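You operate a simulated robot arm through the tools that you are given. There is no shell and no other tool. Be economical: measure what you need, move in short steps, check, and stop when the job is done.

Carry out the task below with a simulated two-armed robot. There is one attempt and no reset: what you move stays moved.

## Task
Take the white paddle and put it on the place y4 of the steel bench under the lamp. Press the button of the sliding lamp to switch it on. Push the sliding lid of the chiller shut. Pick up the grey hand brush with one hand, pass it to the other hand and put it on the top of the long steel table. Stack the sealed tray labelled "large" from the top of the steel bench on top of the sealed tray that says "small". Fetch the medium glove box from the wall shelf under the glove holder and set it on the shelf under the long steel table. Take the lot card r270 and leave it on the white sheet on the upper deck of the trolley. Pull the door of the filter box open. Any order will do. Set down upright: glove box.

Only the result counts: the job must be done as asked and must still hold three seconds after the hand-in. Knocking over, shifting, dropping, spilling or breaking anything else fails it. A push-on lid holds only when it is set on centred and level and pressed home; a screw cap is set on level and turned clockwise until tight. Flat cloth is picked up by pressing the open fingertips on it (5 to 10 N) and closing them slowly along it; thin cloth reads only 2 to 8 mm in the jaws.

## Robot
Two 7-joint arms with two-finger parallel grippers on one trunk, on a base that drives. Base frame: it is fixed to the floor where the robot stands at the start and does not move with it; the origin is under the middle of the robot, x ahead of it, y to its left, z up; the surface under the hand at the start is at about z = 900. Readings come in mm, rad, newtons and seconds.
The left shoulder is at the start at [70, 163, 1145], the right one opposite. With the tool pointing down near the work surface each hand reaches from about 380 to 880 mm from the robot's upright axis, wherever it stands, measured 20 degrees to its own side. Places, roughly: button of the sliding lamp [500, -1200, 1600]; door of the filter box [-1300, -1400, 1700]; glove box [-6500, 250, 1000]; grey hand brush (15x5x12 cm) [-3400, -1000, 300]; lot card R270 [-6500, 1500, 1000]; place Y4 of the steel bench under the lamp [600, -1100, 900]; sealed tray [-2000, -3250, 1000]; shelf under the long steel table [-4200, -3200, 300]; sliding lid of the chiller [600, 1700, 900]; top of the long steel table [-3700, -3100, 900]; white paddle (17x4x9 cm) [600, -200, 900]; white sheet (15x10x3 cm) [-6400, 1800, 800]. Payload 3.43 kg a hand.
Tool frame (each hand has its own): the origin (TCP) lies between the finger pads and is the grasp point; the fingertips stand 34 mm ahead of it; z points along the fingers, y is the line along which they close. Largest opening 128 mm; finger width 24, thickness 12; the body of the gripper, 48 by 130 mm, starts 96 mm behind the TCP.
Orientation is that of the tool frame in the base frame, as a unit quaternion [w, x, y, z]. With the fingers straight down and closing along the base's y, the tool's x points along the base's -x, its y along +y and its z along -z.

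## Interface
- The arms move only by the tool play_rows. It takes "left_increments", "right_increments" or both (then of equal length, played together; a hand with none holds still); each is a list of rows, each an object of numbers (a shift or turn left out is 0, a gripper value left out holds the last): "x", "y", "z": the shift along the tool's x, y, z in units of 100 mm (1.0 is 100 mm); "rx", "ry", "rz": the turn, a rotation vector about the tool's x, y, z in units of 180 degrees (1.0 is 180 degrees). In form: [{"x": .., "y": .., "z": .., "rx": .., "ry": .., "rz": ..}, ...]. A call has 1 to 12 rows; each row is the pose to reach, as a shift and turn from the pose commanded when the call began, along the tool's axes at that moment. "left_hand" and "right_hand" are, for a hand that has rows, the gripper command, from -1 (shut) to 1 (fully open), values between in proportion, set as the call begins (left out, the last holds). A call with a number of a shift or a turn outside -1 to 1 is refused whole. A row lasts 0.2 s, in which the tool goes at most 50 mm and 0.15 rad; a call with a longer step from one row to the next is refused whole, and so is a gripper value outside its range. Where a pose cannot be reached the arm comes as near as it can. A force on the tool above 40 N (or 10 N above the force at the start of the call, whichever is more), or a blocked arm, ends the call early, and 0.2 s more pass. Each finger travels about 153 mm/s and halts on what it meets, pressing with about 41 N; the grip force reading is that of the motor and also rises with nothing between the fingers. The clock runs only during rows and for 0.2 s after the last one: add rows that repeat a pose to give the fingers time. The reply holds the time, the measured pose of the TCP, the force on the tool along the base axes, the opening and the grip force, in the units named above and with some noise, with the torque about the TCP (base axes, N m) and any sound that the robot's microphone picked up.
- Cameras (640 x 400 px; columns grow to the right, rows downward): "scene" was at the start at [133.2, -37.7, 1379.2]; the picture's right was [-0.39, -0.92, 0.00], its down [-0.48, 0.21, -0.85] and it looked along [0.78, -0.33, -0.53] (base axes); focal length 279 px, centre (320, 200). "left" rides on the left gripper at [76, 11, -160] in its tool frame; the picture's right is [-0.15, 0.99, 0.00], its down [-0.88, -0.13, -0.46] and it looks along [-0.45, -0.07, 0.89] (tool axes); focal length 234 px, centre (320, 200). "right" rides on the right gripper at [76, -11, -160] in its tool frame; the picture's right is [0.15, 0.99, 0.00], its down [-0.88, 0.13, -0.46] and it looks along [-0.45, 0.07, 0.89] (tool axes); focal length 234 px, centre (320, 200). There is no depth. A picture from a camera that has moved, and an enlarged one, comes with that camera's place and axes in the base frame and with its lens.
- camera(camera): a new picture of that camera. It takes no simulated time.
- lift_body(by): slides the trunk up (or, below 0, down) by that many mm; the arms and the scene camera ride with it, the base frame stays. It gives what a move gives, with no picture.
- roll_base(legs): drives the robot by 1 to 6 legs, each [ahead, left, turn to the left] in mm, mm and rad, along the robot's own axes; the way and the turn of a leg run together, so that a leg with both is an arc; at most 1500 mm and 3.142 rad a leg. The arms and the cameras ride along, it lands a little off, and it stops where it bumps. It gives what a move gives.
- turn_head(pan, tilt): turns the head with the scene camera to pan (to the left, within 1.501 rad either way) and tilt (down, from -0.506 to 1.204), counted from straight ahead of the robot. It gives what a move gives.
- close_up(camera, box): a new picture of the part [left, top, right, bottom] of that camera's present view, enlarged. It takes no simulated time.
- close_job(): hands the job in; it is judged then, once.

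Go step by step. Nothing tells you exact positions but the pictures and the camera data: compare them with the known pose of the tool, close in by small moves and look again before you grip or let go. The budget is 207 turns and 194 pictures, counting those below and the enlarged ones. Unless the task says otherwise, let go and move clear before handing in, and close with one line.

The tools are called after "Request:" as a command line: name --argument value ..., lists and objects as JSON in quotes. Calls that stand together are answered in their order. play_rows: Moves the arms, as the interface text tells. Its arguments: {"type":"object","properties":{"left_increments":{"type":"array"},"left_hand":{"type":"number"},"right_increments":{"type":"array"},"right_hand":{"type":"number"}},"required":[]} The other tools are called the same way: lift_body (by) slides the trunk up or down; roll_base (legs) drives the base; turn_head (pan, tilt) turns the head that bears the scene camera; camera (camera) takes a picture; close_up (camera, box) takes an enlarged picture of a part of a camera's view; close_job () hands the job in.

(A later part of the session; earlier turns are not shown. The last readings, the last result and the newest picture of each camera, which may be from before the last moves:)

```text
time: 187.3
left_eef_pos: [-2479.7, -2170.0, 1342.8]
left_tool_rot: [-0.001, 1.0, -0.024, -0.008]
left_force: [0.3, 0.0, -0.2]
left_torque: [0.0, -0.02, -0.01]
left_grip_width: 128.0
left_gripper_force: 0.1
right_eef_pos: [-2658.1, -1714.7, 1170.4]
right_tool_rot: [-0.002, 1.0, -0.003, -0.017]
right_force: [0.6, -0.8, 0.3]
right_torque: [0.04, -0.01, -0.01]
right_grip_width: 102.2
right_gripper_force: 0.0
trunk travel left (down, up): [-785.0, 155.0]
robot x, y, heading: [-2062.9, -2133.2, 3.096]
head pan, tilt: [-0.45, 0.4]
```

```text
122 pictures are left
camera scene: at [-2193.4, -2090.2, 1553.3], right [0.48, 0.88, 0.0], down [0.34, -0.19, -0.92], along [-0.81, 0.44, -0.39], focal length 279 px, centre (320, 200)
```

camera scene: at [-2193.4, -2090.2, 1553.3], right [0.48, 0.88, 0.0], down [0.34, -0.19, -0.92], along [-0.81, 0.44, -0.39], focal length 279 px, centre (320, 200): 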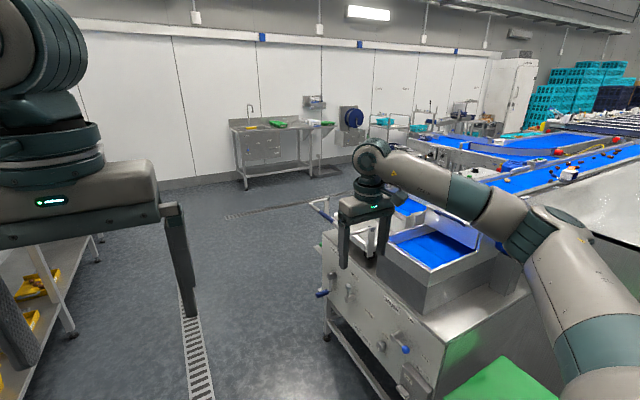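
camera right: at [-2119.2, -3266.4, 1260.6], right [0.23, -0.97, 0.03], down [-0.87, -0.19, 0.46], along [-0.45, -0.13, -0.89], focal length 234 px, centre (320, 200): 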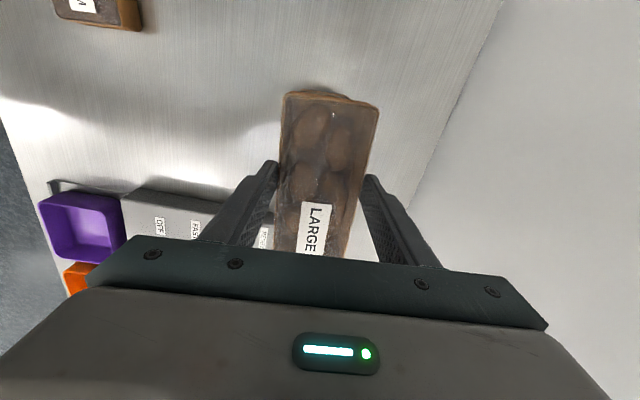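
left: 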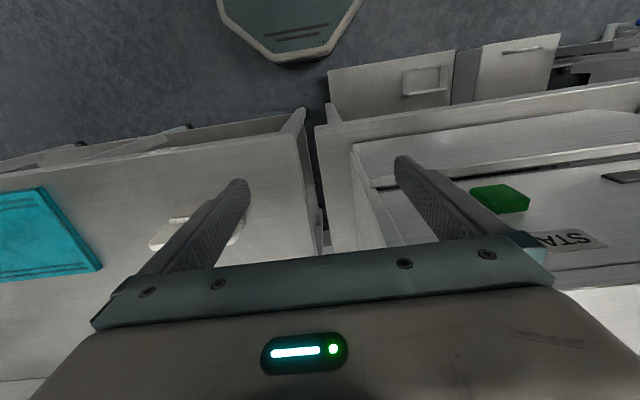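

The brush should be behind the machine's far end. I'll move away from the machine, drive ahead, and look again.

Request:
roll_base --legs '[[0, 200, 0.04], [1000, 0, 0]]'

Request:
turn_head --pan -0.9 --tilt 0.5

Request:
camera --camera "scene"

```text
time: 193.6
left_eef_pos: [-3462.9, -2408.4, 1342.8]
left_tool_rot: [0.0, 1.0, 0.011, -0.009]
left_force: [0.4, -0.4, -0.4]
left_torque: [0.05, 0.02, 0.01]
left_grip_width: 127.9
left_gripper_force: 0.1
right_eef_pos: [-3672.1, -1967.6, 1170.5]
right_tool_rot: [-0.002, 0.999, 0.031, -0.018]
right_force: [-0.4, 0.8, 0.5]
right_torque: [0.0, 0.01, 0.01]
right_grip_width: 102.7
right_gripper_force: 0.0
trunk travel left (down, up): [-785.0, 155.0]
robot x, y, heading: [-3048.0, -2348.0, -3.118]
head pan, tilt: [-0.45, 0.4]
```

```text
time: 194.5
left_eef_pos: [-3464.6, -2410.0, 1341.6]
left_tool_rot: [0.0, 1.0, 0.01, -0.009]
left_force: [0.4, 0.4, 1.0]
left_torque: [0.0, 0.03, 0.0]
left_grip_width: 128.2
left_gripper_force: 0.1
right_eef_pos: [-3672.5, -1967.4, 1169.7]
right_tool_rot: [-0.001, 0.999, 0.03, -0.019]
right_force: [-0.2, -0.8, 0.3]
right_torque: [-0.04, -0.03, 0.0]
right_grip_width: 102.4
right_gripper_force: 0.0
trunk travel left (down, up): [-785.0, 155.0]
robot x, y, heading: [-3049.3, -2347.4, -3.119]
head pan, tilt: [-0.901, 0.499]
```

```text
121 pictures are left
camera scene: at [-3157.6, -2279.3, 1544.2], right [0.77, 0.64, 0.0], down [0.31, -0.37, -0.88], along [-0.56, 0.68, -0.48], focal length 279 px, centre (320, 200)
```

scene: 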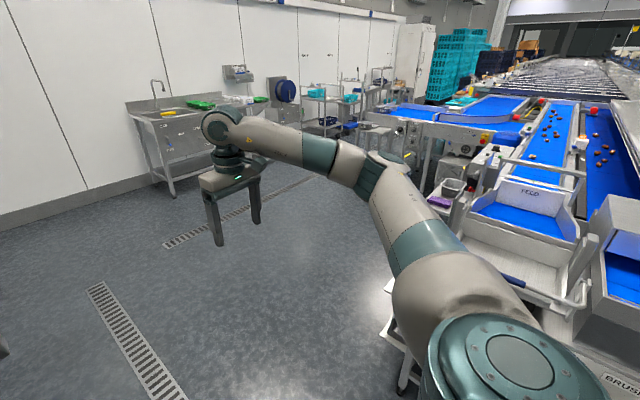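

My arm is hiding the spot, and there's a label reading "BRUS…" at the lower right. I'll turn the robot right and look there.

Request:
roll_base --legs '[[0, 0, -0.8]]'

Request:
turn_head --pan -0.45 --tilt 0.75

Request:
camera --camera "scene"

```text
time: 197.0
left_eef_pos: [-3378.3, -2086.0, 1342.6]
left_tool_rot: [-0.003, 0.921, -0.389, -0.008]
left_force: [-0.2, 0.3, 0.2]
left_torque: [-0.02, 0.01, 0.03]
left_grip_width: 128.1
left_gripper_force: 0.1
right_eef_pos: [-3199.6, -1631.5, 1170.3]
right_tool_rot: [-0.008, 0.929, -0.369, -0.015]
right_force: [-0.2, -0.1, -0.4]
right_torque: [0.0, -0.01, -0.02]
right_grip_width: 102.5
right_gripper_force: 0.1
trunk travel left (down, up): [-785.0, 155.0]
robot x, y, heading: [-3050.4, -2346.2, 2.344]
head pan, tilt: [-0.901, 0.499]
```

```text
time: 197.9
left_eef_pos: [-3379.0, -2085.3, 1342.6]
left_tool_rot: [-0.003, 0.921, -0.389, -0.007]
left_force: [0.8, 0.0, 0.7]
left_torque: [0.02, 0.03, -0.02]
left_grip_width: 127.9
left_gripper_force: 0.0
right_eef_pos: [-3198.4, -1631.7, 1169.8]
right_tool_rot: [-0.008, 0.929, -0.37, -0.016]
right_force: [0.4, 0.5, 0.4]
right_torque: [0.02, 0.01, 0.03]
right_grip_width: 102.5
right_gripper_force: 0.0
trunk travel left (down, up): [-785.0, 155.0]
robot x, y, heading: [-3049.6, -2345.4, 2.345]
head pan, tilt: [-0.45, 0.75]
```

```text
120 pictures are left
camera scene: at [-3110.4, -2233.5, 1522.3], right [0.95, 0.32, 0.0], down [0.22, -0.65, -0.73], along [-0.23, 0.69, -0.68], focal length 279 px, centre (320, 200)
```

scene: 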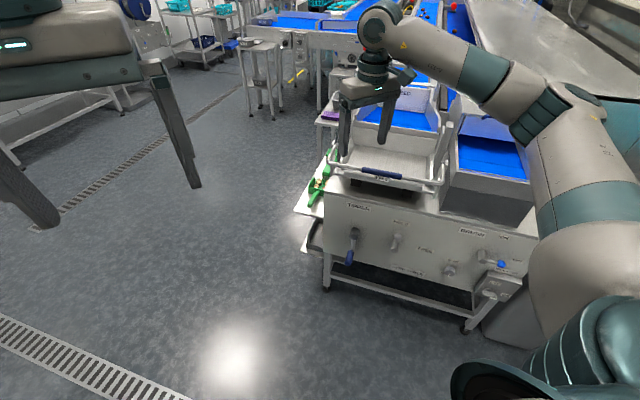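

The brush is probably on the low shelf at the machine's -x side. I'll drive around to the -x aisle and look back.

Request:
roll_base --legs '[[1400, 230, 0], [0, 0, -1.6]]'

Request:
turn_head --pan -0.5 --tilt 0.6

Request:
camera --camera "scene"

```text
time: 208.8
left_eef_pos: [-3864.2, -1194.7, 1341.8]
left_tool_rot: [0.008, -0.331, 0.944, 0.003]
left_force: [-0.8, 0.2, -0.2]
left_torque: [-0.01, 0.03, -0.02]
left_grip_width: 128.0
left_gripper_force: 0.1
right_eef_pos: [-3428.1, -1418.5, 1170.4]
right_tool_rot: [0.018, -0.351, 0.936, 0.005]
right_force: [-0.3, -0.4, 0.1]
right_torque: [0.02, -0.03, 0.0]
right_grip_width: 102.2
right_gripper_force: 0.0
trunk travel left (down, up): [-785.0, 155.0]
robot x, y, heading: [-4154.2, -1494.0, 0.677]
head pan, tilt: [-0.45, 0.75]
```

```text
time: 209.5
left_eef_pos: [-3862.7, -1195.5, 1342.1]
left_tool_rot: [0.009, -0.331, 0.944, 0.003]
left_force: [0.9, 0.4, 0.8]
left_torque: [-0.01, -0.02, 0.01]
left_grip_width: 127.9
left_gripper_force: 0.1
right_eef_pos: [-3428.4, -1419.0, 1169.7]
right_tool_rot: [0.019, -0.351, 0.936, 0.004]
right_force: [-0.4, -0.6, 0.0]
right_torque: [-0.01, -0.02, -0.02]
right_grip_width: 102.4
right_gripper_force: 0.0
trunk travel left (down, up): [-785.0, 155.0]
robot x, y, heading: [-4156.7, -1496.1, 0.673]
head pan, tilt: [-0.499, 0.6]
```

```text
119 pictures are left
camera scene: at [-4026.7, -1453.2, 1535.1], right [0.18, -0.98, 0.0], down [-0.56, -0.1, -0.82], along [0.81, 0.14, -0.57], focal length 279 px, centre (320, 200)
```

scene: 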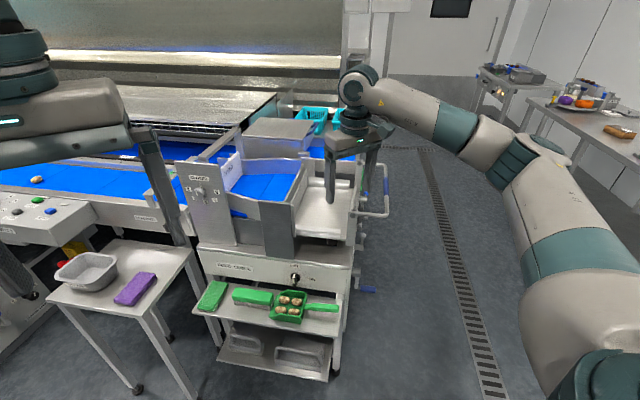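

There's a low shelf with two grey items. I'll zoom in.

Request:
close_up --camera "scene" --box '[190, 270, 350, 390]'

```text
3.33 times, centred on (270, 330) of scene
camera zoom: at [-4026.7, -1453.2, 1535.1], right [0.18, -0.98, 0.0], down [-0.56, -0.1, -0.82], along [0.81, 0.14, -0.57], focal length 931 px, centre (487, -233)
```

zoom: 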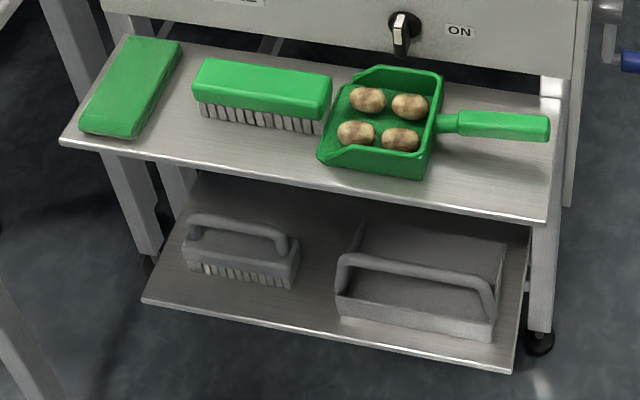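

The grey brush with its arch handle is on the low shelf, under the green one. I'll square up facing +x and further back, then pitch the left hand forward for a horizontal pick.

Request:
roll_base --legs '[[-200, 0, 0], [0, 0, -0.673], [-100, 250, 0]]'

Request:
play_rows --left_increments '[{"y": 0.3, "x": -0.3}, {"y": 0.65, "x": -0.6}, {"y": 1.0, "x": -0.9}, {"y": 1.0, "x": -0.9}]'

Request:
play_rows --left_increments '[{"y": 0.3, "z": 0.3}, {"y": 0.65, "z": 0.6}, {"y": 1.0, "z": 0.8}, {"y": 1.0, "z": 0.8}]'

Request:
play_rows --left_increments '[{"ry": -0.045}, {"ry": -0.09}, {"ry": -0.135}, {"ry": -0.18}, {"ry": -0.225}, {"ry": -0.27}, {"ry": -0.315}, {"ry": -0.36}, {"ry": -0.405}, {"ry": -0.45}, {"ry": -0.495}, {"ry": -0.5}]'

```text
time: 214.4
left_eef_pos: [-4003.3, -1324.1, 1341.9]
left_tool_rot: [0.008, -0.007, 1.0, 0.0]
left_force: [-0.1, -0.9, 0.1]
left_torque: [0.0, -0.01, 0.02]
left_grip_width: 128.1
left_gripper_force: 0.0
right_eef_pos: [-3798.4, -1768.5, 1169.0]
right_tool_rot: [0.017, -0.027, 0.999, -0.001]
right_force: [0.8, 0.1, 1.3]
right_torque: [-0.01, -0.02, -0.02]
right_grip_width: 102.5
right_gripper_force: 0.0
trunk travel left (down, up): [-785.0, 155.0]
robot x, y, heading: [-4419.2, -1388.3, 0.012]
head pan, tilt: [-0.499, 0.6]
```

```text
time: 215.4
left_eef_pos: [-3912.6, -1223.3, 1344.0]
left_tool_rot: [0.007, -0.007, 1.0, 0.0]
left_force: [-0.3, -0.1, 0.3]
left_torque: [-0.02, -0.07, -0.04]
left_grip_width: 127.9
left_gripper_force: 0.1
right_eef_pos: [-3797.5, -1766.7, 1170.3]
right_tool_rot: [0.018, -0.027, 0.999, -0.001]
right_force: [0.7, 1.3, -0.1]
right_torque: [0.05, 0.01, 0.03]
right_grip_width: 102.3
right_gripper_force: 0.1
trunk travel left (down, up): [-785.0, 155.0]
robot x, y, heading: [-4419.6, -1381.4, 0.012]
head pan, tilt: [-0.499, 0.6]
```

```text
time: 216.4
left_eef_pos: [-3914.6, -1124.8, 1265.3]
left_tool_rot: [0.009, -0.006, 1.0, 0.0]
left_force: [0.0, 0.4, 0.4]
left_torque: [-0.02, -0.05, 0.02]
left_grip_width: 128.2
left_gripper_force: 0.0
right_eef_pos: [-3798.0, -1767.9, 1170.0]
right_tool_rot: [0.017, -0.028, 0.999, -0.002]
right_force: [0.5, -0.2, -0.2]
right_torque: [-0.01, -0.01, 0.01]
right_grip_width: 102.6
right_gripper_force: 0.1
trunk travel left (down, up): [-785.0, 155.0]
robot x, y, heading: [-4419.6, -1382.9, 0.015]
head pan, tilt: [-0.499, 0.6]
```

```text
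time: 219.0
left_eef_pos: [-3817.9, -1111.1, 1218.9]
left_tool_rot: [0.713, -0.004, 0.701, 0.004]
left_force: [0.2, -1.1, 0.8]
left_torque: [-0.02, -0.03, 0.01]
left_grip_width: 127.9
left_gripper_force: 0.0
left hand out of reach, approached as far as the arm can: row 6, 7, 8, 9, 10, 11, 12
right_eef_pos: [-3798.0, -1767.3, 1169.5]
right_tool_rot: [0.017, -0.027, 0.999, -0.001]
right_force: [1.3, 0.0, -0.3]
right_torque: [0.01, -0.04, 0.02]
right_grip_width: 102.3
right_gripper_force: 0.0
trunk travel left (down, up): [-785.0, 155.0]
robot x, y, heading: [-4418.5, -1383.7, 0.015]
head pan, tilt: [-0.499, 0.6]
```

The left hand points forward. I'll lower the trunk and look at the low shelf.

Request:
lift_body --by -720

Request:
turn_head --pan 0.1 --tilt 0.35

Request:
camera --camera "scene"

Request:
camera --camera "left"

```text
refused: -720 is not a number from -400 to 400
```

```text
time: 220.0
left_eef_pos: [-3818.7, -1110.0, 1220.9]
left_tool_rot: [0.714, -0.004, 0.7, 0.004]
left_force: [0.5, -1.2, -0.3]
left_torque: [0.04, 0.02, 0.02]
left_grip_width: 128.0
left_gripper_force: 0.1
right_eef_pos: [-3798.6, -1766.0, 1171.0]
right_tool_rot: [0.018, -0.027, 0.999, -0.001]
right_force: [0.4, 0.3, 0.3]
right_torque: [0.02, 0.01, -0.01]
right_grip_width: 102.7
right_gripper_force: 0.0
trunk travel left (down, up): [-785.0, 155.0]
robot x, y, heading: [-4420.2, -1382.2, 0.015]
head pan, tilt: [0.099, 0.351]
```

```text
117 pictures are left
camera scene: at [-4275.9, -1374.3, 1557.9], right [0.11, -0.99, 0.0], down [-0.34, -0.04, -0.94], along [0.93, 0.11, -0.34], focal length 279 px, centre (320, 200)
```

scene: 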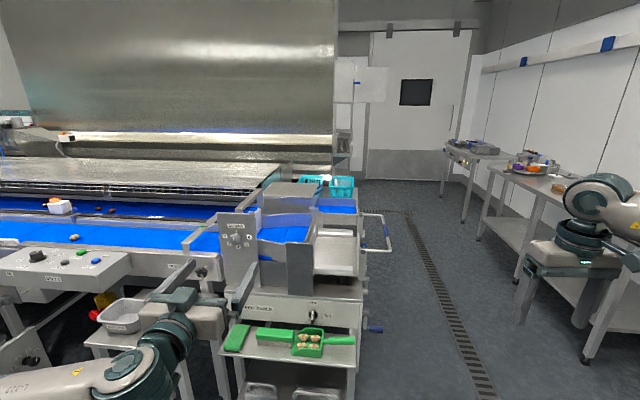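

```text
116 pictures are left
camera left: at [-3977.9, -1100.9, 1141.7], right [-0.02, 0.99, 0.15], down [-0.47, -0.14, 0.87], along [0.88, -0.05, 0.47], focal length 234 px, centre (320, 200)
```

left: 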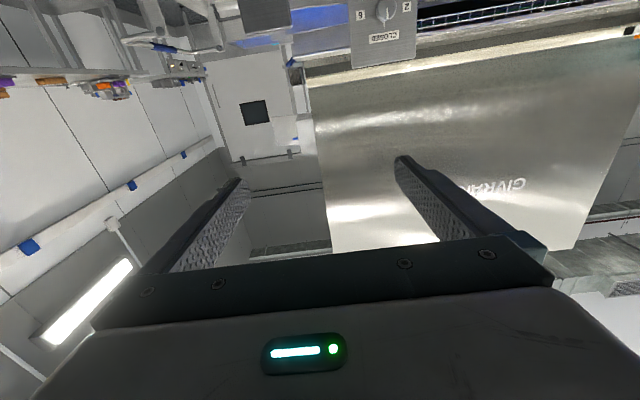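

Request:
lift_body --by -400

Request:
lift_body --by -320

Request:
camera --camera "scene"

Request:
camera --camera "left"

```text
time: 223.9
left_eef_pos: [-3818.7, -1110.0, 820.1]
left_tool_rot: [0.713, -0.005, 0.701, 0.005]
left_force: [-0.4, -0.2, -0.1]
left_torque: [0.01, -0.04, 0.02]
left_grip_width: 128.1
left_gripper_force: 0.1
right_eef_pos: [-3798.8, -1766.2, 770.5]
right_tool_rot: [0.018, -0.027, 0.999, -0.001]
right_force: [0.5, -0.2, 0.1]
right_torque: [0.03, -0.01, 0.03]
right_grip_width: 102.4
right_gripper_force: 0.0
trunk travel left (down, up): [-385.0, 555.0]
robot x, y, heading: [-4417.3, -1382.4, 0.016]
head pan, tilt: [0.099, 0.351]
```

```text
time: 227.0
left_eef_pos: [-3819.0, -1110.6, 499.3]
left_tool_rot: [0.713, -0.004, 0.701, 0.004]
left_force: [0.6, 0.7, -0.5]
left_torque: [-0.01, 0.0, -0.03]
left_grip_width: 128.0
left_gripper_force: 0.1
right_eef_pos: [-3798.3, -1766.4, 449.0]
right_tool_rot: [0.019, -0.027, 0.999, -0.001]
right_force: [0.9, -0.7, 0.8]
right_torque: [-0.02, -0.02, 0.01]
right_grip_width: 102.2
right_gripper_force: 0.1
trunk travel left (down, up): [-65.0, 875.0]
robot x, y, heading: [-4420.0, -1384.0, 0.011]
head pan, tilt: [0.099, 0.351]
```

```text
115 pictures are left
camera scene: at [-4276.0, -1374.3, 837.9], right [0.11, -0.99, 0.0], down [-0.34, -0.04, -0.94], along [0.93, 0.11, -0.34], focal length 279 px, centre (320, 200)
```

scene: 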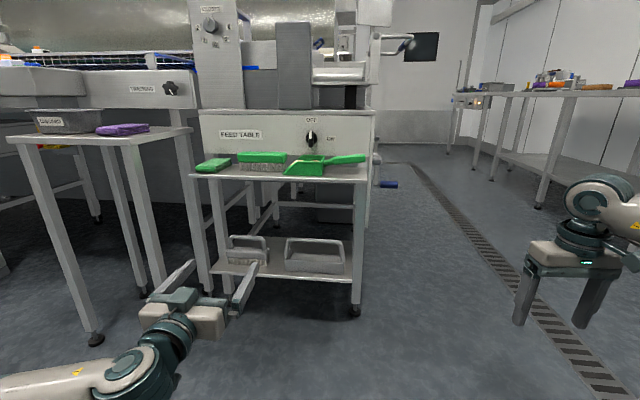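

```text
114 pictures are left
camera left: at [-3978.1, -1101.0, 421.7], right [-0.02, 0.99, 0.15], down [-0.47, -0.14, 0.87], along [0.88, -0.05, 0.47], focal length 234 px, centre (320, 200)
```

left: 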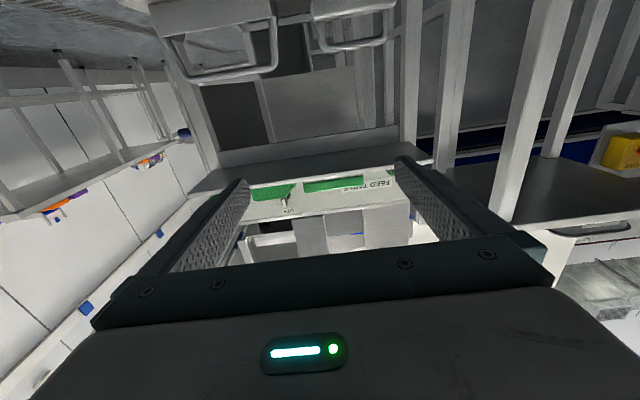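

I'll zoom in on the brush for measurement.

Request:
close_up --camera "scene" --box '[190, 140, 380, 300]'

Request:
close_up --camera "scene" --box '[210, 220, 290, 290]'

Request:
close_up --camera "left" --box '[140, 0, 440, 200]'

```text
2.50 times, centred on (285, 220) of scene
camera zoom: at [-4276.0, -1374.3, 837.9], right [0.11, -0.99, 0.0], down [-0.34, -0.04, -0.94], along [0.93, 0.11, -0.34], focal length 698 px, centre (408, 150)
```

zoom: 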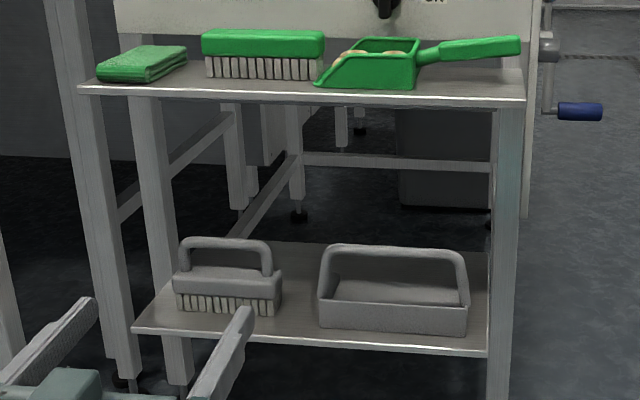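

```text
5.71 times, centred on (250, 255) of scene
camera zoom: at [-4276.0, -1374.3, 837.9], right [0.11, -0.99, 0.0], down [-0.34, -0.04, -0.94], along [0.93, 0.11, -0.34], focal length 1596 px, centre (720, -114)
```

zoom: 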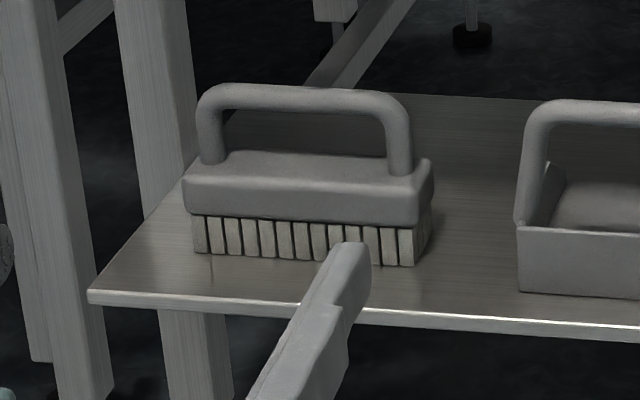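

```text
2.00 times, centred on (290, 100) of left
camera zoom: at [-3978.1, -1101.0, 421.7], right [-0.02, 0.99, 0.15], down [-0.47, -0.14, 0.87], along [0.88, -0.05, 0.47], focal length 468 px, centre (380, 400)
```

zoom: 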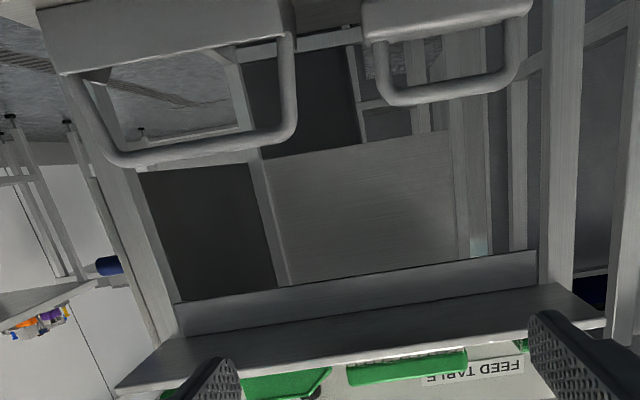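

The handle bar is at about (-3455, -1034, 393) with a 35 mm gap beneath it, and both shelves' front edges are at x≈-3518. I'll roll the left hand to close vertically on the bar and line up.

Request:
lift_body --by -60

Request:
play_rows --left_increments '[{"rz": 0.045, "y": 0.06, "x": 0.04}, {"rz": 0.09, "y": 0.12, "x": 0.08}, {"rz": 0.135, "y": 0.18, "x": 0.12}, {"rz": 0.18, "y": 0.24, "x": 0.16}, {"rz": 0.225, "y": 0.3, "x": 0.2}, {"rz": 0.27, "y": 0.36, "x": 0.24}, {"rz": 0.315, "y": 0.42, "x": 0.28}, {"rz": 0.36, "y": 0.48, "x": 0.32}, {"rz": 0.405, "y": 0.54, "x": 0.36}, {"rz": 0.45, "y": 0.6, "x": 0.4}, {"rz": 0.495, "y": 0.7, "x": 0.44}, {"rz": 0.5, "y": 0.76, "x": 0.46}]'

Request:
camera --camera "left"

Request:
camera --camera "scene"

```text
time: 228.0
left_eef_pos: [-3818.0, -1108.8, 440.6]
left_tool_rot: [0.713, -0.005, 0.701, 0.004]
left_force: [-0.1, -0.3, 0.1]
left_torque: [-0.01, 0.0, -0.02]
left_grip_width: 127.8
left_gripper_force: 0.1
right_eef_pos: [-3798.6, -1766.2, 390.8]
right_tool_rot: [0.018, -0.027, 0.999, -0.001]
right_force: [1.0, 0.0, 0.5]
right_torque: [-0.04, 0.03, 0.04]
right_grip_width: 102.4
right_gripper_force: 0.0
trunk travel left (down, up): [-5.0, 935.0]
robot x, y, heading: [-4418.7, -1380.9, 0.013]
head pan, tilt: [0.099, 0.351]
```

```text
time: 230.6
left_eef_pos: [-3820.0, -1034.6, 394.1]
left_tool_rot: [0.501, 0.493, 0.498, 0.508]
left_force: [-0.6, -0.7, -0.7]
left_torque: [0.01, -0.05, 0.02]
left_grip_width: 128.1
left_gripper_force: 0.0
right_eef_pos: [-3797.8, -1766.9, 390.6]
right_tool_rot: [0.018, -0.027, 0.999, -0.002]
right_force: [0.2, -0.5, 0.2]
right_torque: [0.01, 0.03, 0.01]
right_grip_width: 102.4
right_gripper_force: 0.1
trunk travel left (down, up): [-5.0, 935.0]
robot x, y, heading: [-4420.0, -1384.5, 0.011]
head pan, tilt: [0.099, 0.351]
```

```text
110 pictures are left
camera left: at [-3981.2, -960.3, 402.6], right [-0.01, -0.15, 0.99], down [-0.44, -0.89, -0.14], along [0.9, -0.44, -0.05], focal length 234 px, centre (320, 200)
```

left: 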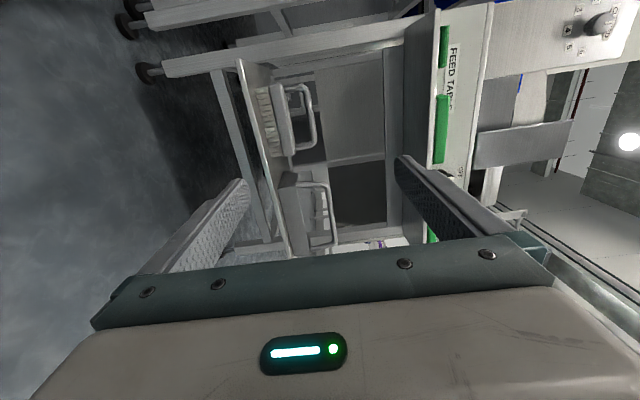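

```text
109 pictures are left
camera scene: at [-4276.0, -1374.3, 777.9], right [0.11, -0.99, 0.0], down [-0.34, -0.04, -0.94], along [0.93, 0.11, -0.34], focal length 279 px, centre (320, 200)
```

scene: 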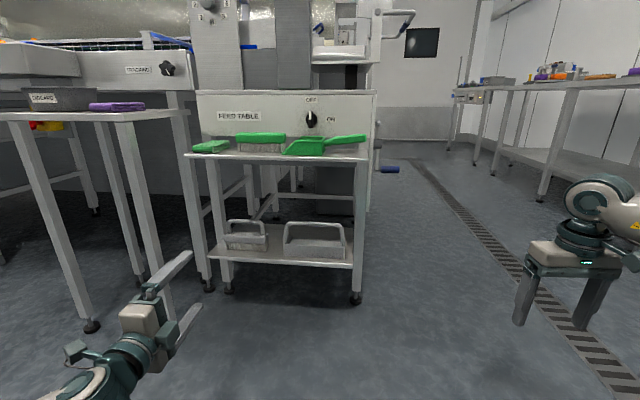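

The roll worked and the bar appears near y≈-1027, z≈387. I'll drive 200 mm closer and re-measure.

Request:
roll_base --legs '[[200, 0, -0.01]]'

Request:
camera --camera "left"

Request:
close_up --camera "scene" --box '[120, 180, 360, 330]'

```text
time: 232.2
left_eef_pos: [-3616.0, -1034.8, 393.5]
left_tool_rot: [0.502, 0.494, 0.498, 0.507]
left_force: [0.1, 0.1, 0.4]
left_torque: [0.04, 0.01, -0.02]
left_grip_width: 127.8
left_gripper_force: 0.0
right_eef_pos: [-3598.8, -1768.1, 390.3]
right_tool_rot: [0.018, -0.025, 1.0, -0.001]
right_force: [-0.1, 0.3, 0.1]
right_torque: [-0.03, -0.02, -0.01]
right_grip_width: 102.4
right_gripper_force: 0.1
trunk travel left (down, up): [-5.0, 935.0]
robot x, y, heading: [-4215.3, -1382.1, 0.009]
head pan, tilt: [0.099, 0.351]
```

```text
108 pictures are left
camera left: at [-3776.8, -960.5, 402.5], right [-0.02, -0.15, 0.99], down [-0.45, -0.88, -0.14], along [0.89, -0.44, -0.05], focal length 234 px, centre (320, 200)
```

left: 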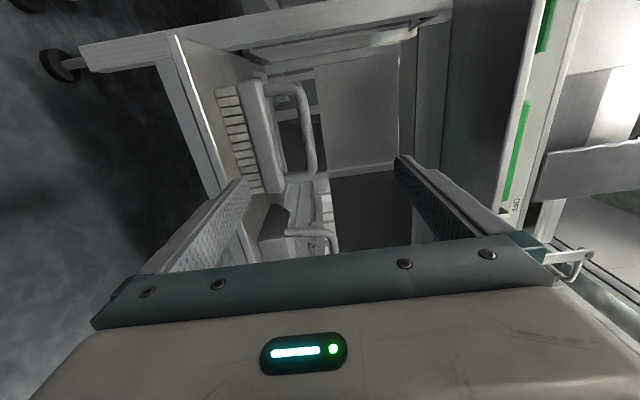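

```text
2.67 times, centred on (240, 255) of scene
camera zoom: at [-4073.9, -1372.7, 777.9], right [0.11, -0.99, 0.0], down [-0.34, -0.04, -0.94], along [0.93, 0.1, -0.34], focal length 745 px, centre (533, 53)
```

zoom: 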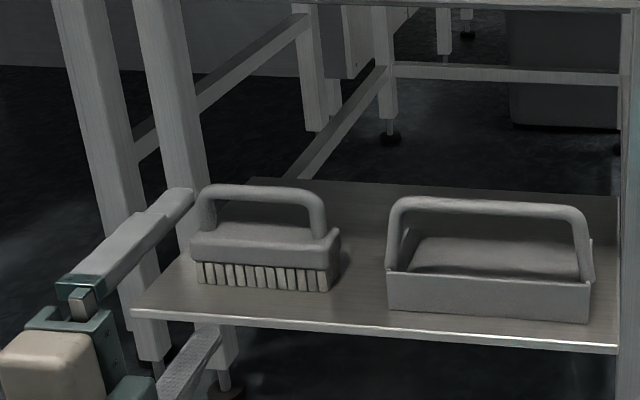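

Combining the views puts the bar at about (-3432, -1020, 380). I'll align, narrow the opening to 45 mm, advance 100 mm, and check.

Request:
play_rows --left_hand -0.3 --left_increments '[{"x": 0.15, "y": -0.13}, {"x": 0.15, "y": -0.13, "z": 0.3}, {"x": 0.15, "y": -0.13, "z": 0.6}, {"x": 0.15, "y": -0.13, "z": 0.9}, {"x": 0.15, "y": -0.13, "z": 0.95}]'

Request:
camera --camera "left"

Request:
close_up --camera "scene" --box '[140, 200, 300, 300]'

```text
time: 233.4
left_eef_pos: [-3518.7, -1019.3, 383.5]
left_tool_rot: [0.503, 0.494, 0.498, 0.506]
left_force: [-0.3, 0.2, 0.9]
left_torque: [-0.01, -0.03, 0.0]
left_grip_width: 44.6
left_gripper_force: 0.0
right_eef_pos: [-3597.7, -1768.6, 390.7]
right_tool_rot: [0.018, -0.024, 1.0, -0.001]
right_force: [-0.2, -0.3, -0.1]
right_torque: [0.0, 0.0, -0.01]
right_grip_width: 102.3
right_gripper_force: 0.0
trunk travel left (down, up): [-5.0, 935.0]
robot x, y, heading: [-4217.1, -1377.8, 0.01]
head pan, tilt: [0.099, 0.351]
```

```text
106 pictures are left
camera left: at [-3679.8, -944.0, 392.4], right [-0.02, -0.15, 0.99], down [-0.45, -0.88, -0.14], along [0.89, -0.44, -0.05], focal length 234 px, centre (320, 200)
```

left: 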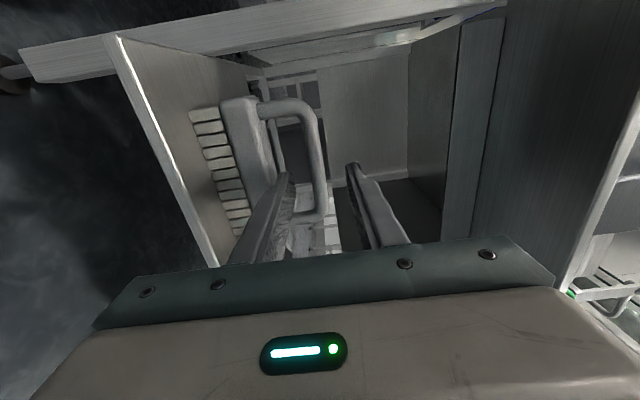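

```text
4.00 times, centred on (220, 250) of scene
camera zoom: at [-4073.9, -1372.7, 777.9], right [0.11, -0.99, 0.0], down [-0.34, -0.04, -0.94], along [0.93, 0.1, -0.34], focal length 1117 px, centre (720, 0)
```

zoom: 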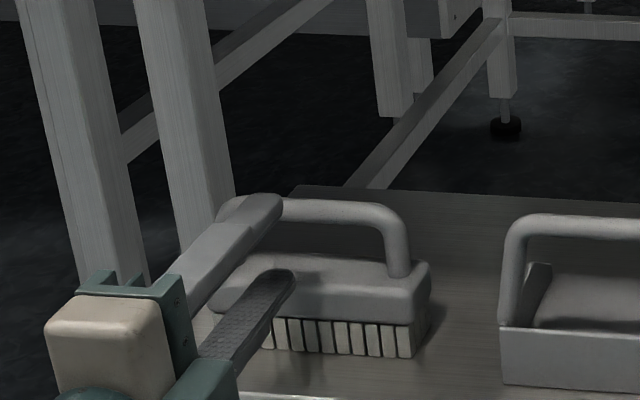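

The bar projects exactly between the fingers, so I'll advance 87 mm, close and lift.

Request:
play_rows --left_increments '[{"y": -0.03, "z": 0.25}, {"y": -0.03, "z": 0.5}, {"y": -0.03, "z": 0.75}, {"y": -0.03, "z": 0.87}, {"y": -0.03, "z": 0.87}]'

Request:
close_up --camera "scene" --box '[140, 200, 300, 300]'

Request:
camera --camera "left"

```text
time: 234.6
left_eef_pos: [-3432.6, -1018.2, 384.9]
left_tool_rot: [0.502, 0.494, 0.497, 0.507]
left_force: [1.0, 0.1, -0.2]
left_torque: [0.01, 0.0, 0.02]
left_grip_width: 44.7
left_gripper_force: 0.0
right_eef_pos: [-3598.4, -1767.6, 390.8]
right_tool_rot: [0.018, -0.025, 1.0, -0.002]
right_force: [0.5, -0.8, 0.2]
right_torque: [0.02, -0.01, -0.05]
right_grip_width: 102.5
right_gripper_force: 0.0
trunk travel left (down, up): [-5.0, 935.0]
robot x, y, heading: [-4220.2, -1382.1, 0.008]
head pan, tilt: [0.099, 0.351]
```

```text
4.00 times, centred on (220, 250) of scene
camera zoom: at [-4073.8, -1372.7, 777.9], right [0.11, -0.99, 0.0], down [-0.34, -0.04, -0.94], along [0.93, 0.1, -0.34], focal length 1117 px, centre (720, 0)
```

zoom: 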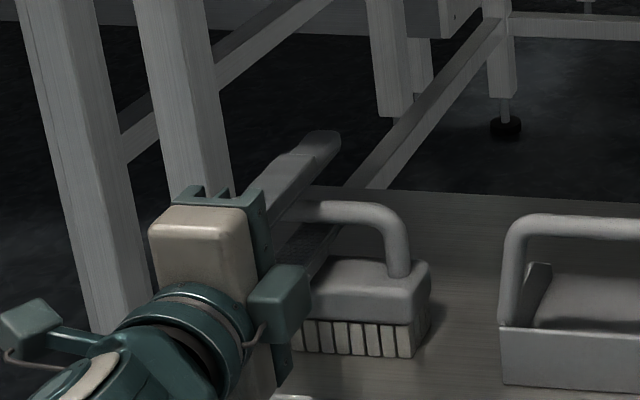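

```text
103 pictures are left
camera left: at [-3593.5, -943.8, 393.3], right [-0.02, -0.15, 0.99], down [-0.45, -0.88, -0.14], along [0.89, -0.44, -0.05], focal length 234 px, centre (320, 200)
```

left: 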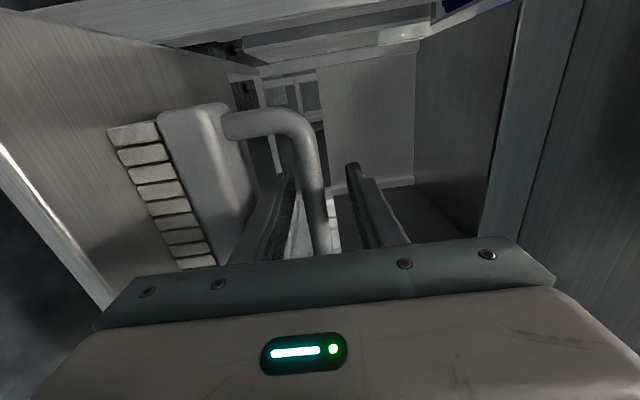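

Request:
play_rows --left_increments '[{"y": -0.05}, {"y": -0.05}]'

Request:
play_rows --left_hand -1 --left_increments '[{"z": 0}, {"z": 0}, {"z": 0}, {"z": 0}]'

Request:
play_rows --left_increments '[{"y": 0.1}, {"y": 0.2}, {"y": 0.35}, {"y": 0.5}]'

Request:
close_up --camera "scene" --box '[140, 200, 300, 300]'

```text
time: 235.2
left_eef_pos: [-3432.8, -1018.6, 378.5]
left_tool_rot: [0.502, 0.493, 0.498, 0.507]
left_force: [-0.5, -0.3, 0.2]
left_torque: [-0.02, 0.01, -0.03]
left_grip_width: 44.9
left_gripper_force: 0.1
right_eef_pos: [-3598.1, -1767.7, 390.0]
right_tool_rot: [0.019, -0.024, 1.0, -0.001]
right_force: [-0.1, -0.4, 0.3]
right_torque: [0.01, -0.01, -0.02]
right_grip_width: 102.5
right_gripper_force: 0.0
trunk travel left (down, up): [-5.0, 935.0]
robot x, y, heading: [-4219.3, -1382.0, 0.008]
head pan, tilt: [0.099, 0.351]
```

```text
time: 236.2
left_eef_pos: [-3433.3, -1017.9, 380.3]
left_tool_rot: [0.502, 0.493, 0.497, 0.507]
left_force: [0.9, 1.8, 10.2]
left_torque: [-0.31, 0.09, 0.0]
left_grip_width: 15.2
left_gripper_force: 41.0
right_eef_pos: [-3598.3, -1767.8, 390.9]
right_tool_rot: [0.019, -0.025, 1.0, -0.002]
right_force: [-0.1, 0.4, 0.4]
right_torque: [0.03, 0.01, -0.01]
right_grip_width: 102.4
right_gripper_force: 0.0
trunk travel left (down, up): [-5.0, 935.0]
robot x, y, heading: [-4218.7, -1379.8, 0.006]
head pan, tilt: [0.099, 0.351]
```

```text
time: 237.2
left_eef_pos: [-3435.8, -1018.2, 425.5]
left_tool_rot: [0.502, 0.494, 0.498, 0.506]
left_force: [-0.2, 0.2, -2.3]
left_torque: [-0.02, -0.05, -0.03]
left_grip_width: 15.0
left_gripper_force: 41.2
right_eef_pos: [-3599.1, -1768.0, 390.2]
right_tool_rot: [0.017, -0.025, 1.0, -0.001]
right_force: [-0.9, -0.4, 0.3]
right_torque: [0.02, 0.01, 0.01]
right_grip_width: 102.4
right_gripper_force: 0.0
trunk travel left (down, up): [-5.0, 935.0]
robot x, y, heading: [-4217.7, -1382.9, 0.008]
head pan, tilt: [0.099, 0.351]
```

```text
4.00 times, centred on (220, 250) of scene
camera zoom: at [-4073.7, -1372.6, 777.8], right [0.11, -0.99, 0.0], down [-0.34, -0.04, -0.94], along [0.93, 0.1, -0.34], focal length 1117 px, centre (720, 0)
```

zoom: 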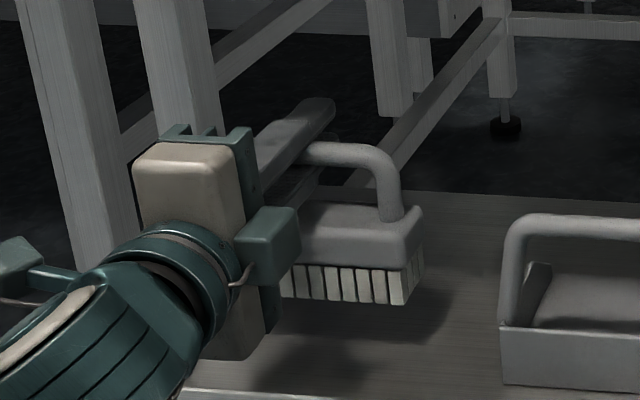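

The brush is held and clear. I'll back straight out of the shelf and raise the trunk for the handover.

Request:
roll_base --legs '[[-420, 0, 0]]'

Request:
lift_body --by 400

Request:
lift_body --by 200

Request:
play_rows --right_increments '[{"rz": 0.045}, {"rz": 0.09}, {"rz": 0.135}, {"rz": 0.18}, {"rz": 0.225}, {"rz": 0.27}, {"rz": 0.315}, {"rz": 0.36}, {"rz": 0.405}, {"rz": 0.45}, {"rz": 0.495}, {"rz": 0.5}]'

Request:
camera --camera "scene"

```text
time: 239.8
left_eef_pos: [-3857.1, -1027.7, 426.7]
left_tool_rot: [0.505, 0.496, 0.496, 0.504]
left_force: [0.4, -0.8, -2.7]
left_torque: [0.01, -0.03, 0.05]
left_grip_width: 15.2
left_gripper_force: 41.0
right_eef_pos: [-4026.6, -1775.8, 389.5]
right_tool_rot: [0.017, -0.02, 1.0, -0.001]
right_force: [0.0, -0.7, 0.2]
right_torque: [-0.01, -0.02, 0.01]
right_grip_width: 102.5
right_gripper_force: 0.1
trunk travel left (down, up): [-5.0, 935.0]
robot x, y, heading: [-4638.1, -1387.1, 0.0]
head pan, tilt: [0.099, 0.351]
```

```text
time: 243.7
left_eef_pos: [-3857.9, -1027.6, 826.5]
left_tool_rot: [0.504, 0.497, 0.495, 0.504]
left_force: [-0.1, -0.1, -1.3]
left_torque: [0.01, 0.01, 0.0]
left_grip_width: 15.0
left_gripper_force: 41.1
right_eef_pos: [-4026.9, -1774.8, 790.5]
right_tool_rot: [0.017, -0.019, 1.0, -0.002]
right_force: [0.3, 0.6, -0.2]
right_torque: [-0.01, -0.01, -0.01]
right_grip_width: 102.4
right_gripper_force: 0.1
trunk travel left (down, up): [-405.0, 535.0]
robot x, y, heading: [-4644.8, -1380.9, 0.002]
head pan, tilt: [0.099, 0.351]
```

```text
time: 245.8
left_eef_pos: [-3857.2, -1028.6, 1027.1]
left_tool_rot: [0.505, 0.495, 0.496, 0.504]
left_force: [-0.7, 0.4, -0.9]
left_torque: [0.02, -0.04, 0.01]
left_grip_width: 14.7
left_gripper_force: 41.3
right_eef_pos: [-4025.9, -1774.9, 990.1]
right_tool_rot: [0.017, -0.02, 1.0, -0.002]
right_force: [-0.3, 0.7, -0.6]
right_torque: [-0.01, -0.01, -0.02]
right_grip_width: 102.4
right_gripper_force: 0.1
trunk travel left (down, up): [-605.0, 335.0]
robot x, y, heading: [-4642.3, -1380.8, 0.002]
head pan, tilt: [0.099, 0.351]
```

```text
time: 248.4
left_eef_pos: [-3857.9, -1028.3, 1026.4]
left_tool_rot: [0.504, 0.495, 0.495, 0.505]
left_force: [0.4, 0.2, -2.0]
left_torque: [0.02, -0.05, 0.01]
left_grip_width: 15.0
left_gripper_force: 41.3
right_eef_pos: [-4025.6, -1774.5, 990.6]
right_tool_rot: [0.013, 0.693, 0.72, 0.012]
right_force: [0.4, -0.2, 0.1]
right_torque: [0.0, -0.01, 0.03]
right_grip_width: 102.4
right_gripper_force: 0.1
trunk travel left (down, up): [-605.0, 335.0]
robot x, y, heading: [-4642.5, -1383.2, -0.002]
head pan, tilt: [0.099, 0.351]
```

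```text
101 pictures are left
camera scene: at [-4498.3, -1375.8, 1377.9], right [0.1, -0.99, 0.0], down [-0.34, -0.03, -0.94], along [0.93, 0.09, -0.34], focal length 279 px, centre (320, 200)
```

scene: 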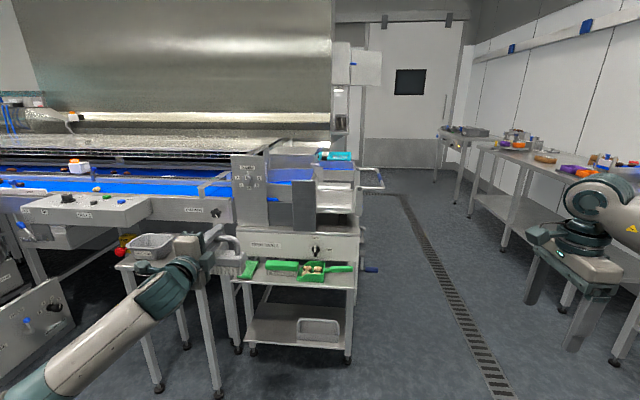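

The left hand has the brush at z≈1027. I'll bring it inward while raising the right hand and moving it over for a top-down take of the brush's right end.

Request:
play_rows --left_increments '[{"x": -0.3, "z": -0.06, "y": 0.06}, {"x": -0.6, "z": -0.12, "y": 0.12}, {"x": -0.9, "z": -0.2, "y": 0.2}, {"x": -0.9, "z": -0.2, "y": 0.2}]' --right_increments '[{"z": -0.3, "y": 0.1}, {"z": -0.6, "y": 0.2}, {"z": -1.0, "y": 0.3}, {"z": -1.0, "y": 0.3}]'

Request:
play_rows --left_increments '[{"x": -0.3, "z": -0.06, "y": 0.06}, {"x": -0.6, "z": -0.12, "y": 0.12}, {"x": -0.9, "z": -0.2, "y": 0.2}, {"x": -0.9, "z": -0.2, "y": 0.2}]' --right_increments '[{"z": -0.3, "y": 0.1, "x": 0.3}, {"z": -0.6, "y": 0.2, "x": 0.6}, {"z": -0.9, "y": 0.3, "x": 0.9}, {"z": -1.0, "y": 0.3, "x": 1.0}]'

Request:
play_rows --left_increments '[{"x": -0.3, "z": -0.06, "y": 0.06}, {"x": -0.5, "z": -0.12, "y": 0.12}, {"x": -0.7, "z": -0.2, "y": 0.2}, {"x": -0.7, "z": -0.2, "y": 0.2}]' --right_increments '[{"z": -0.2, "y": 0.1, "x": 0.3}, {"z": -0.4, "y": 0.2, "x": 0.6}, {"z": -0.6, "y": 0.3, "x": 0.9}, {"z": -0.6, "y": 0.4, "x": 1.0}]'

Request:
play_rows --right_increments '[{"x": 0.3}, {"x": 0.6}, {"x": 0.9}, {"x": 1.0}]'

Request:
turn_head --pan 0.0 --tilt 0.35

Request:
camera --camera "scene"

Request:
camera --camera "right"

```text
time: 249.4
left_eef_pos: [-3879.4, -1117.6, 1043.8]
left_tool_rot: [0.504, 0.496, 0.496, 0.504]
left_force: [-0.2, 0.3, -1.6]
left_torque: [0.0, -0.03, 0.01]
left_grip_width: 15.2
left_gripper_force: 40.9
right_eef_pos: [-3999.8, -1773.1, 1089.8]
right_tool_rot: [0.013, 0.693, 0.721, 0.011]
right_force: [0.5, 0.1, -0.3]
right_torque: [0.02, -0.01, 0.03]
right_grip_width: 102.3
right_gripper_force: 0.0
trunk travel left (down, up): [-605.0, 335.0]
robot x, y, heading: [-4641.1, -1381.7, -0.002]
head pan, tilt: [0.099, 0.351]
```

```text
time: 250.4
left_eef_pos: [-3896.2, -1208.0, 1065.5]
left_tool_rot: [0.505, 0.496, 0.495, 0.504]
left_force: [0.4, -0.3, -1.4]
left_torque: [0.01, -0.04, 0.02]
left_grip_width: 15.0
left_gripper_force: 41.0
right_eef_pos: [-3977.4, -1669.9, 1192.3]
right_tool_rot: [0.014, 0.693, 0.721, 0.011]
right_force: [0.0, 1.0, 0.7]
right_torque: [-0.02, 0.03, -0.03]
right_grip_width: 102.5
right_gripper_force: 0.0
trunk travel left (down, up): [-605.0, 335.0]
robot x, y, heading: [-4639.7, -1385.1, 0.001]
head pan, tilt: [0.099, 0.351]
```

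```text
time: 251.4
left_eef_pos: [-3917.6, -1277.8, 1084.8]
left_tool_rot: [0.503, 0.496, 0.497, 0.504]
left_force: [-0.6, -0.5, -0.9]
left_torque: [-0.02, -0.06, -0.04]
left_grip_width: 14.8
left_gripper_force: 41.2
right_eef_pos: [-3943.1, -1568.4, 1254.2]
right_tool_rot: [0.013, 0.692, 0.721, 0.011]
right_force: [-0.9, 0.2, -0.2]
right_torque: [0.0, 0.0, 0.0]
right_grip_width: 102.4
right_gripper_force: 0.0
trunk travel left (down, up): [-605.0, 335.0]
robot x, y, heading: [-4640.9, -1379.7, -0.005]
head pan, tilt: [0.099, 0.351]
```

```text
time: 252.4
left_eef_pos: [-3917.1, -1278.2, 1084.2]
left_tool_rot: [0.505, 0.496, 0.495, 0.504]
left_force: [0.0, 0.4, -1.7]
left_torque: [-0.01, 0.0, 0.01]
left_grip_width: 15.0
left_gripper_force: 41.0
right_eef_pos: [-3946.7, -1469.9, 1251.9]
right_tool_rot: [0.013, 0.693, 0.721, 0.011]
right_force: [-0.7, 0.5, -0.5]
right_torque: [-0.06, 0.02, 0.02]
right_grip_width: 102.6
right_gripper_force: 0.1
trunk travel left (down, up): [-605.0, 335.0]
robot x, y, heading: [-4642.4, -1385.0, 0.001]
head pan, tilt: [0.099, 0.351]
```

```text
time: 253.1
left_eef_pos: [-3917.9, -1277.0, 1084.9]
left_tool_rot: [0.504, 0.496, 0.496, 0.504]
left_force: [0.8, 0.0, -1.5]
left_torque: [0.01, -0.03, 0.0]
left_grip_width: 15.1
left_gripper_force: 41.0
right_eef_pos: [-3947.8, -1469.4, 1251.0]
right_tool_rot: [0.014, 0.692, 0.722, 0.011]
right_force: [0.9, 0.4, -1.3]
right_torque: [-0.02, 0.0, -0.03]
right_grip_width: 102.4
right_gripper_force: 0.2
trunk travel left (down, up): [-605.0, 335.0]
robot x, y, heading: [-4642.0, -1384.9, 0.004]
head pan, tilt: [0.0, 0.351]
```

```text
100 pictures are left
camera scene: at [-4497.8, -1385.1, 1377.8], right [0.0, -1.0, 0.0], down [-0.34, 0.0, -0.94], along [0.94, 0.0, -0.34], focal length 279 px, centre (320, 200)
```

scene: 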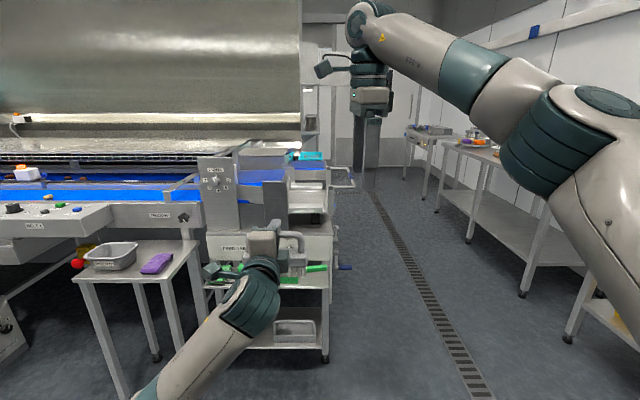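

```text
99 pictures are left
camera right: at [-3967.2, -1392.3, 1410.1], right [0.98, 0.19, 0.03], down [0.15, -0.87, 0.46], along [0.12, -0.45, -0.89], focal length 234 px, centre (320, 200)
```

right: 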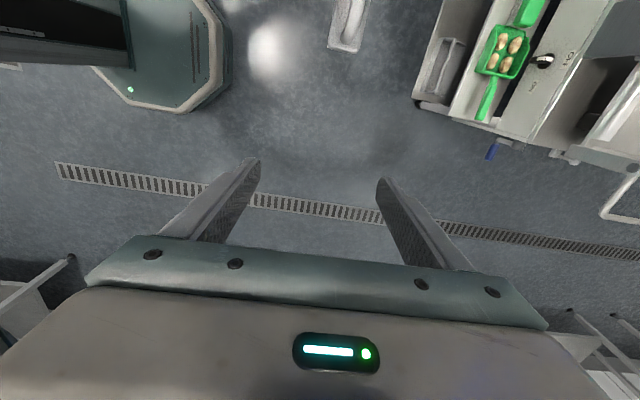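

The brush's right end is near y≈-1352. I'll bring the right hand over it.

Request:
play_rows --right_hand 0.7 --right_increments '[{"x": 0.3, "y": 0.1}, {"x": 0.6, "y": 0.2}, {"x": 0.9, "y": 0.3}, {"x": 1.0, "y": 0.31}]'

Request:
play_rows --right_increments '[{"x": 0.15, "z": 0.1}, {"x": 0.34, "z": 0.3}, {"x": 0.34, "z": 0.3}]'

Request:
camera --camera "right"

Request:
camera --camera "scene"

```text
time: 254.1
left_eef_pos: [-3916.4, -1278.9, 1084.4]
left_tool_rot: [0.505, 0.496, 0.496, 0.503]
left_force: [0.8, -0.2, -2.2]
left_torque: [0.03, 0.0, 0.01]
left_grip_width: 15.2
left_gripper_force: 41.2
right_eef_pos: [-3933.1, -1375.2, 1244.4]
right_tool_rot: [0.014, 0.692, 0.722, 0.011]
right_force: [0.8, 0.0, 0.6]
right_torque: [0.06, 0.03, -0.01]
right_grip_width: 108.8
right_gripper_force: 0.1
right hand out of reach, approached as far as the arm can: row 3, 4
trunk travel left (down, up): [-605.0, 335.0]
robot x, y, heading: [-4642.8, -1384.6, 0.002]
head pan, tilt: [0.0, 0.351]
```

```text
time: 254.9
left_eef_pos: [-3918.7, -1276.7, 1084.3]
left_tool_rot: [0.504, 0.496, 0.495, 0.505]
left_force: [-0.6, 0.1, -1.6]
left_torque: [0.0, -0.03, 0.05]
left_grip_width: 15.0
left_gripper_force: 40.4
right_eef_pos: [-3934.6, -1341.1, 1212.7]
right_tool_rot: [0.015, 0.693, 0.721, 0.013]
right_force: [-0.1, 0.1, 0.3]
right_torque: [0.01, -0.01, 0.0]
right_grip_width: 108.7
right_gripper_force: 0.0
trunk travel left (down, up): [-605.0, 335.0]
robot x, y, heading: [-4642.8, -1382.0, 0.003]
head pan, tilt: [0.0, 0.351]
```

```text
98 pictures are left
camera right: at [-3954.3, -1264.4, 1372.2], right [0.98, 0.19, 0.04], down [0.15, -0.87, 0.46], along [0.12, -0.45, -0.89], focal length 234 px, centre (320, 200)
```

right: 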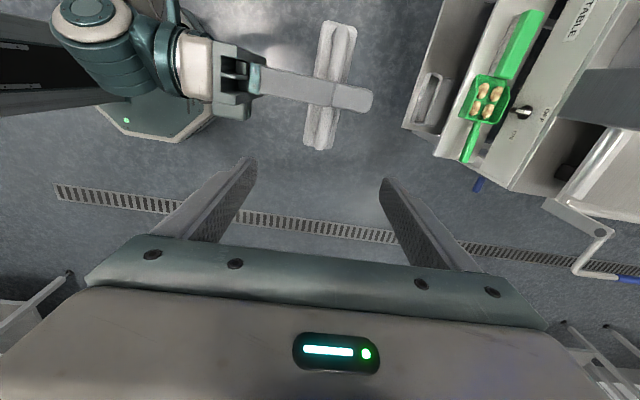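

```text
97 pictures are left
camera scene: at [-4498.4, -1385.0, 1377.9], right [0.0, -1.0, 0.0], down [-0.34, 0.0, -0.94], along [0.94, 0.0, -0.34], focal length 279 px, centre (320, 200)
```

scene: 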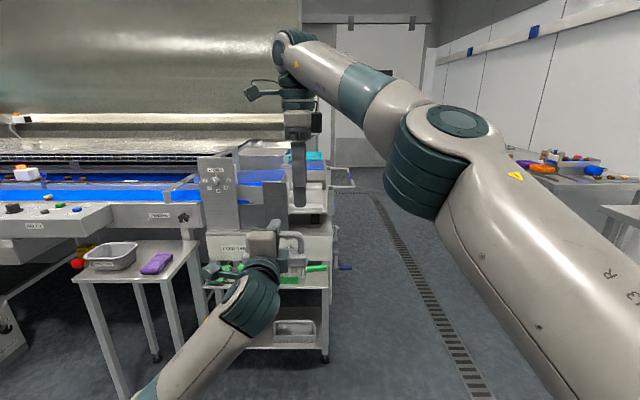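

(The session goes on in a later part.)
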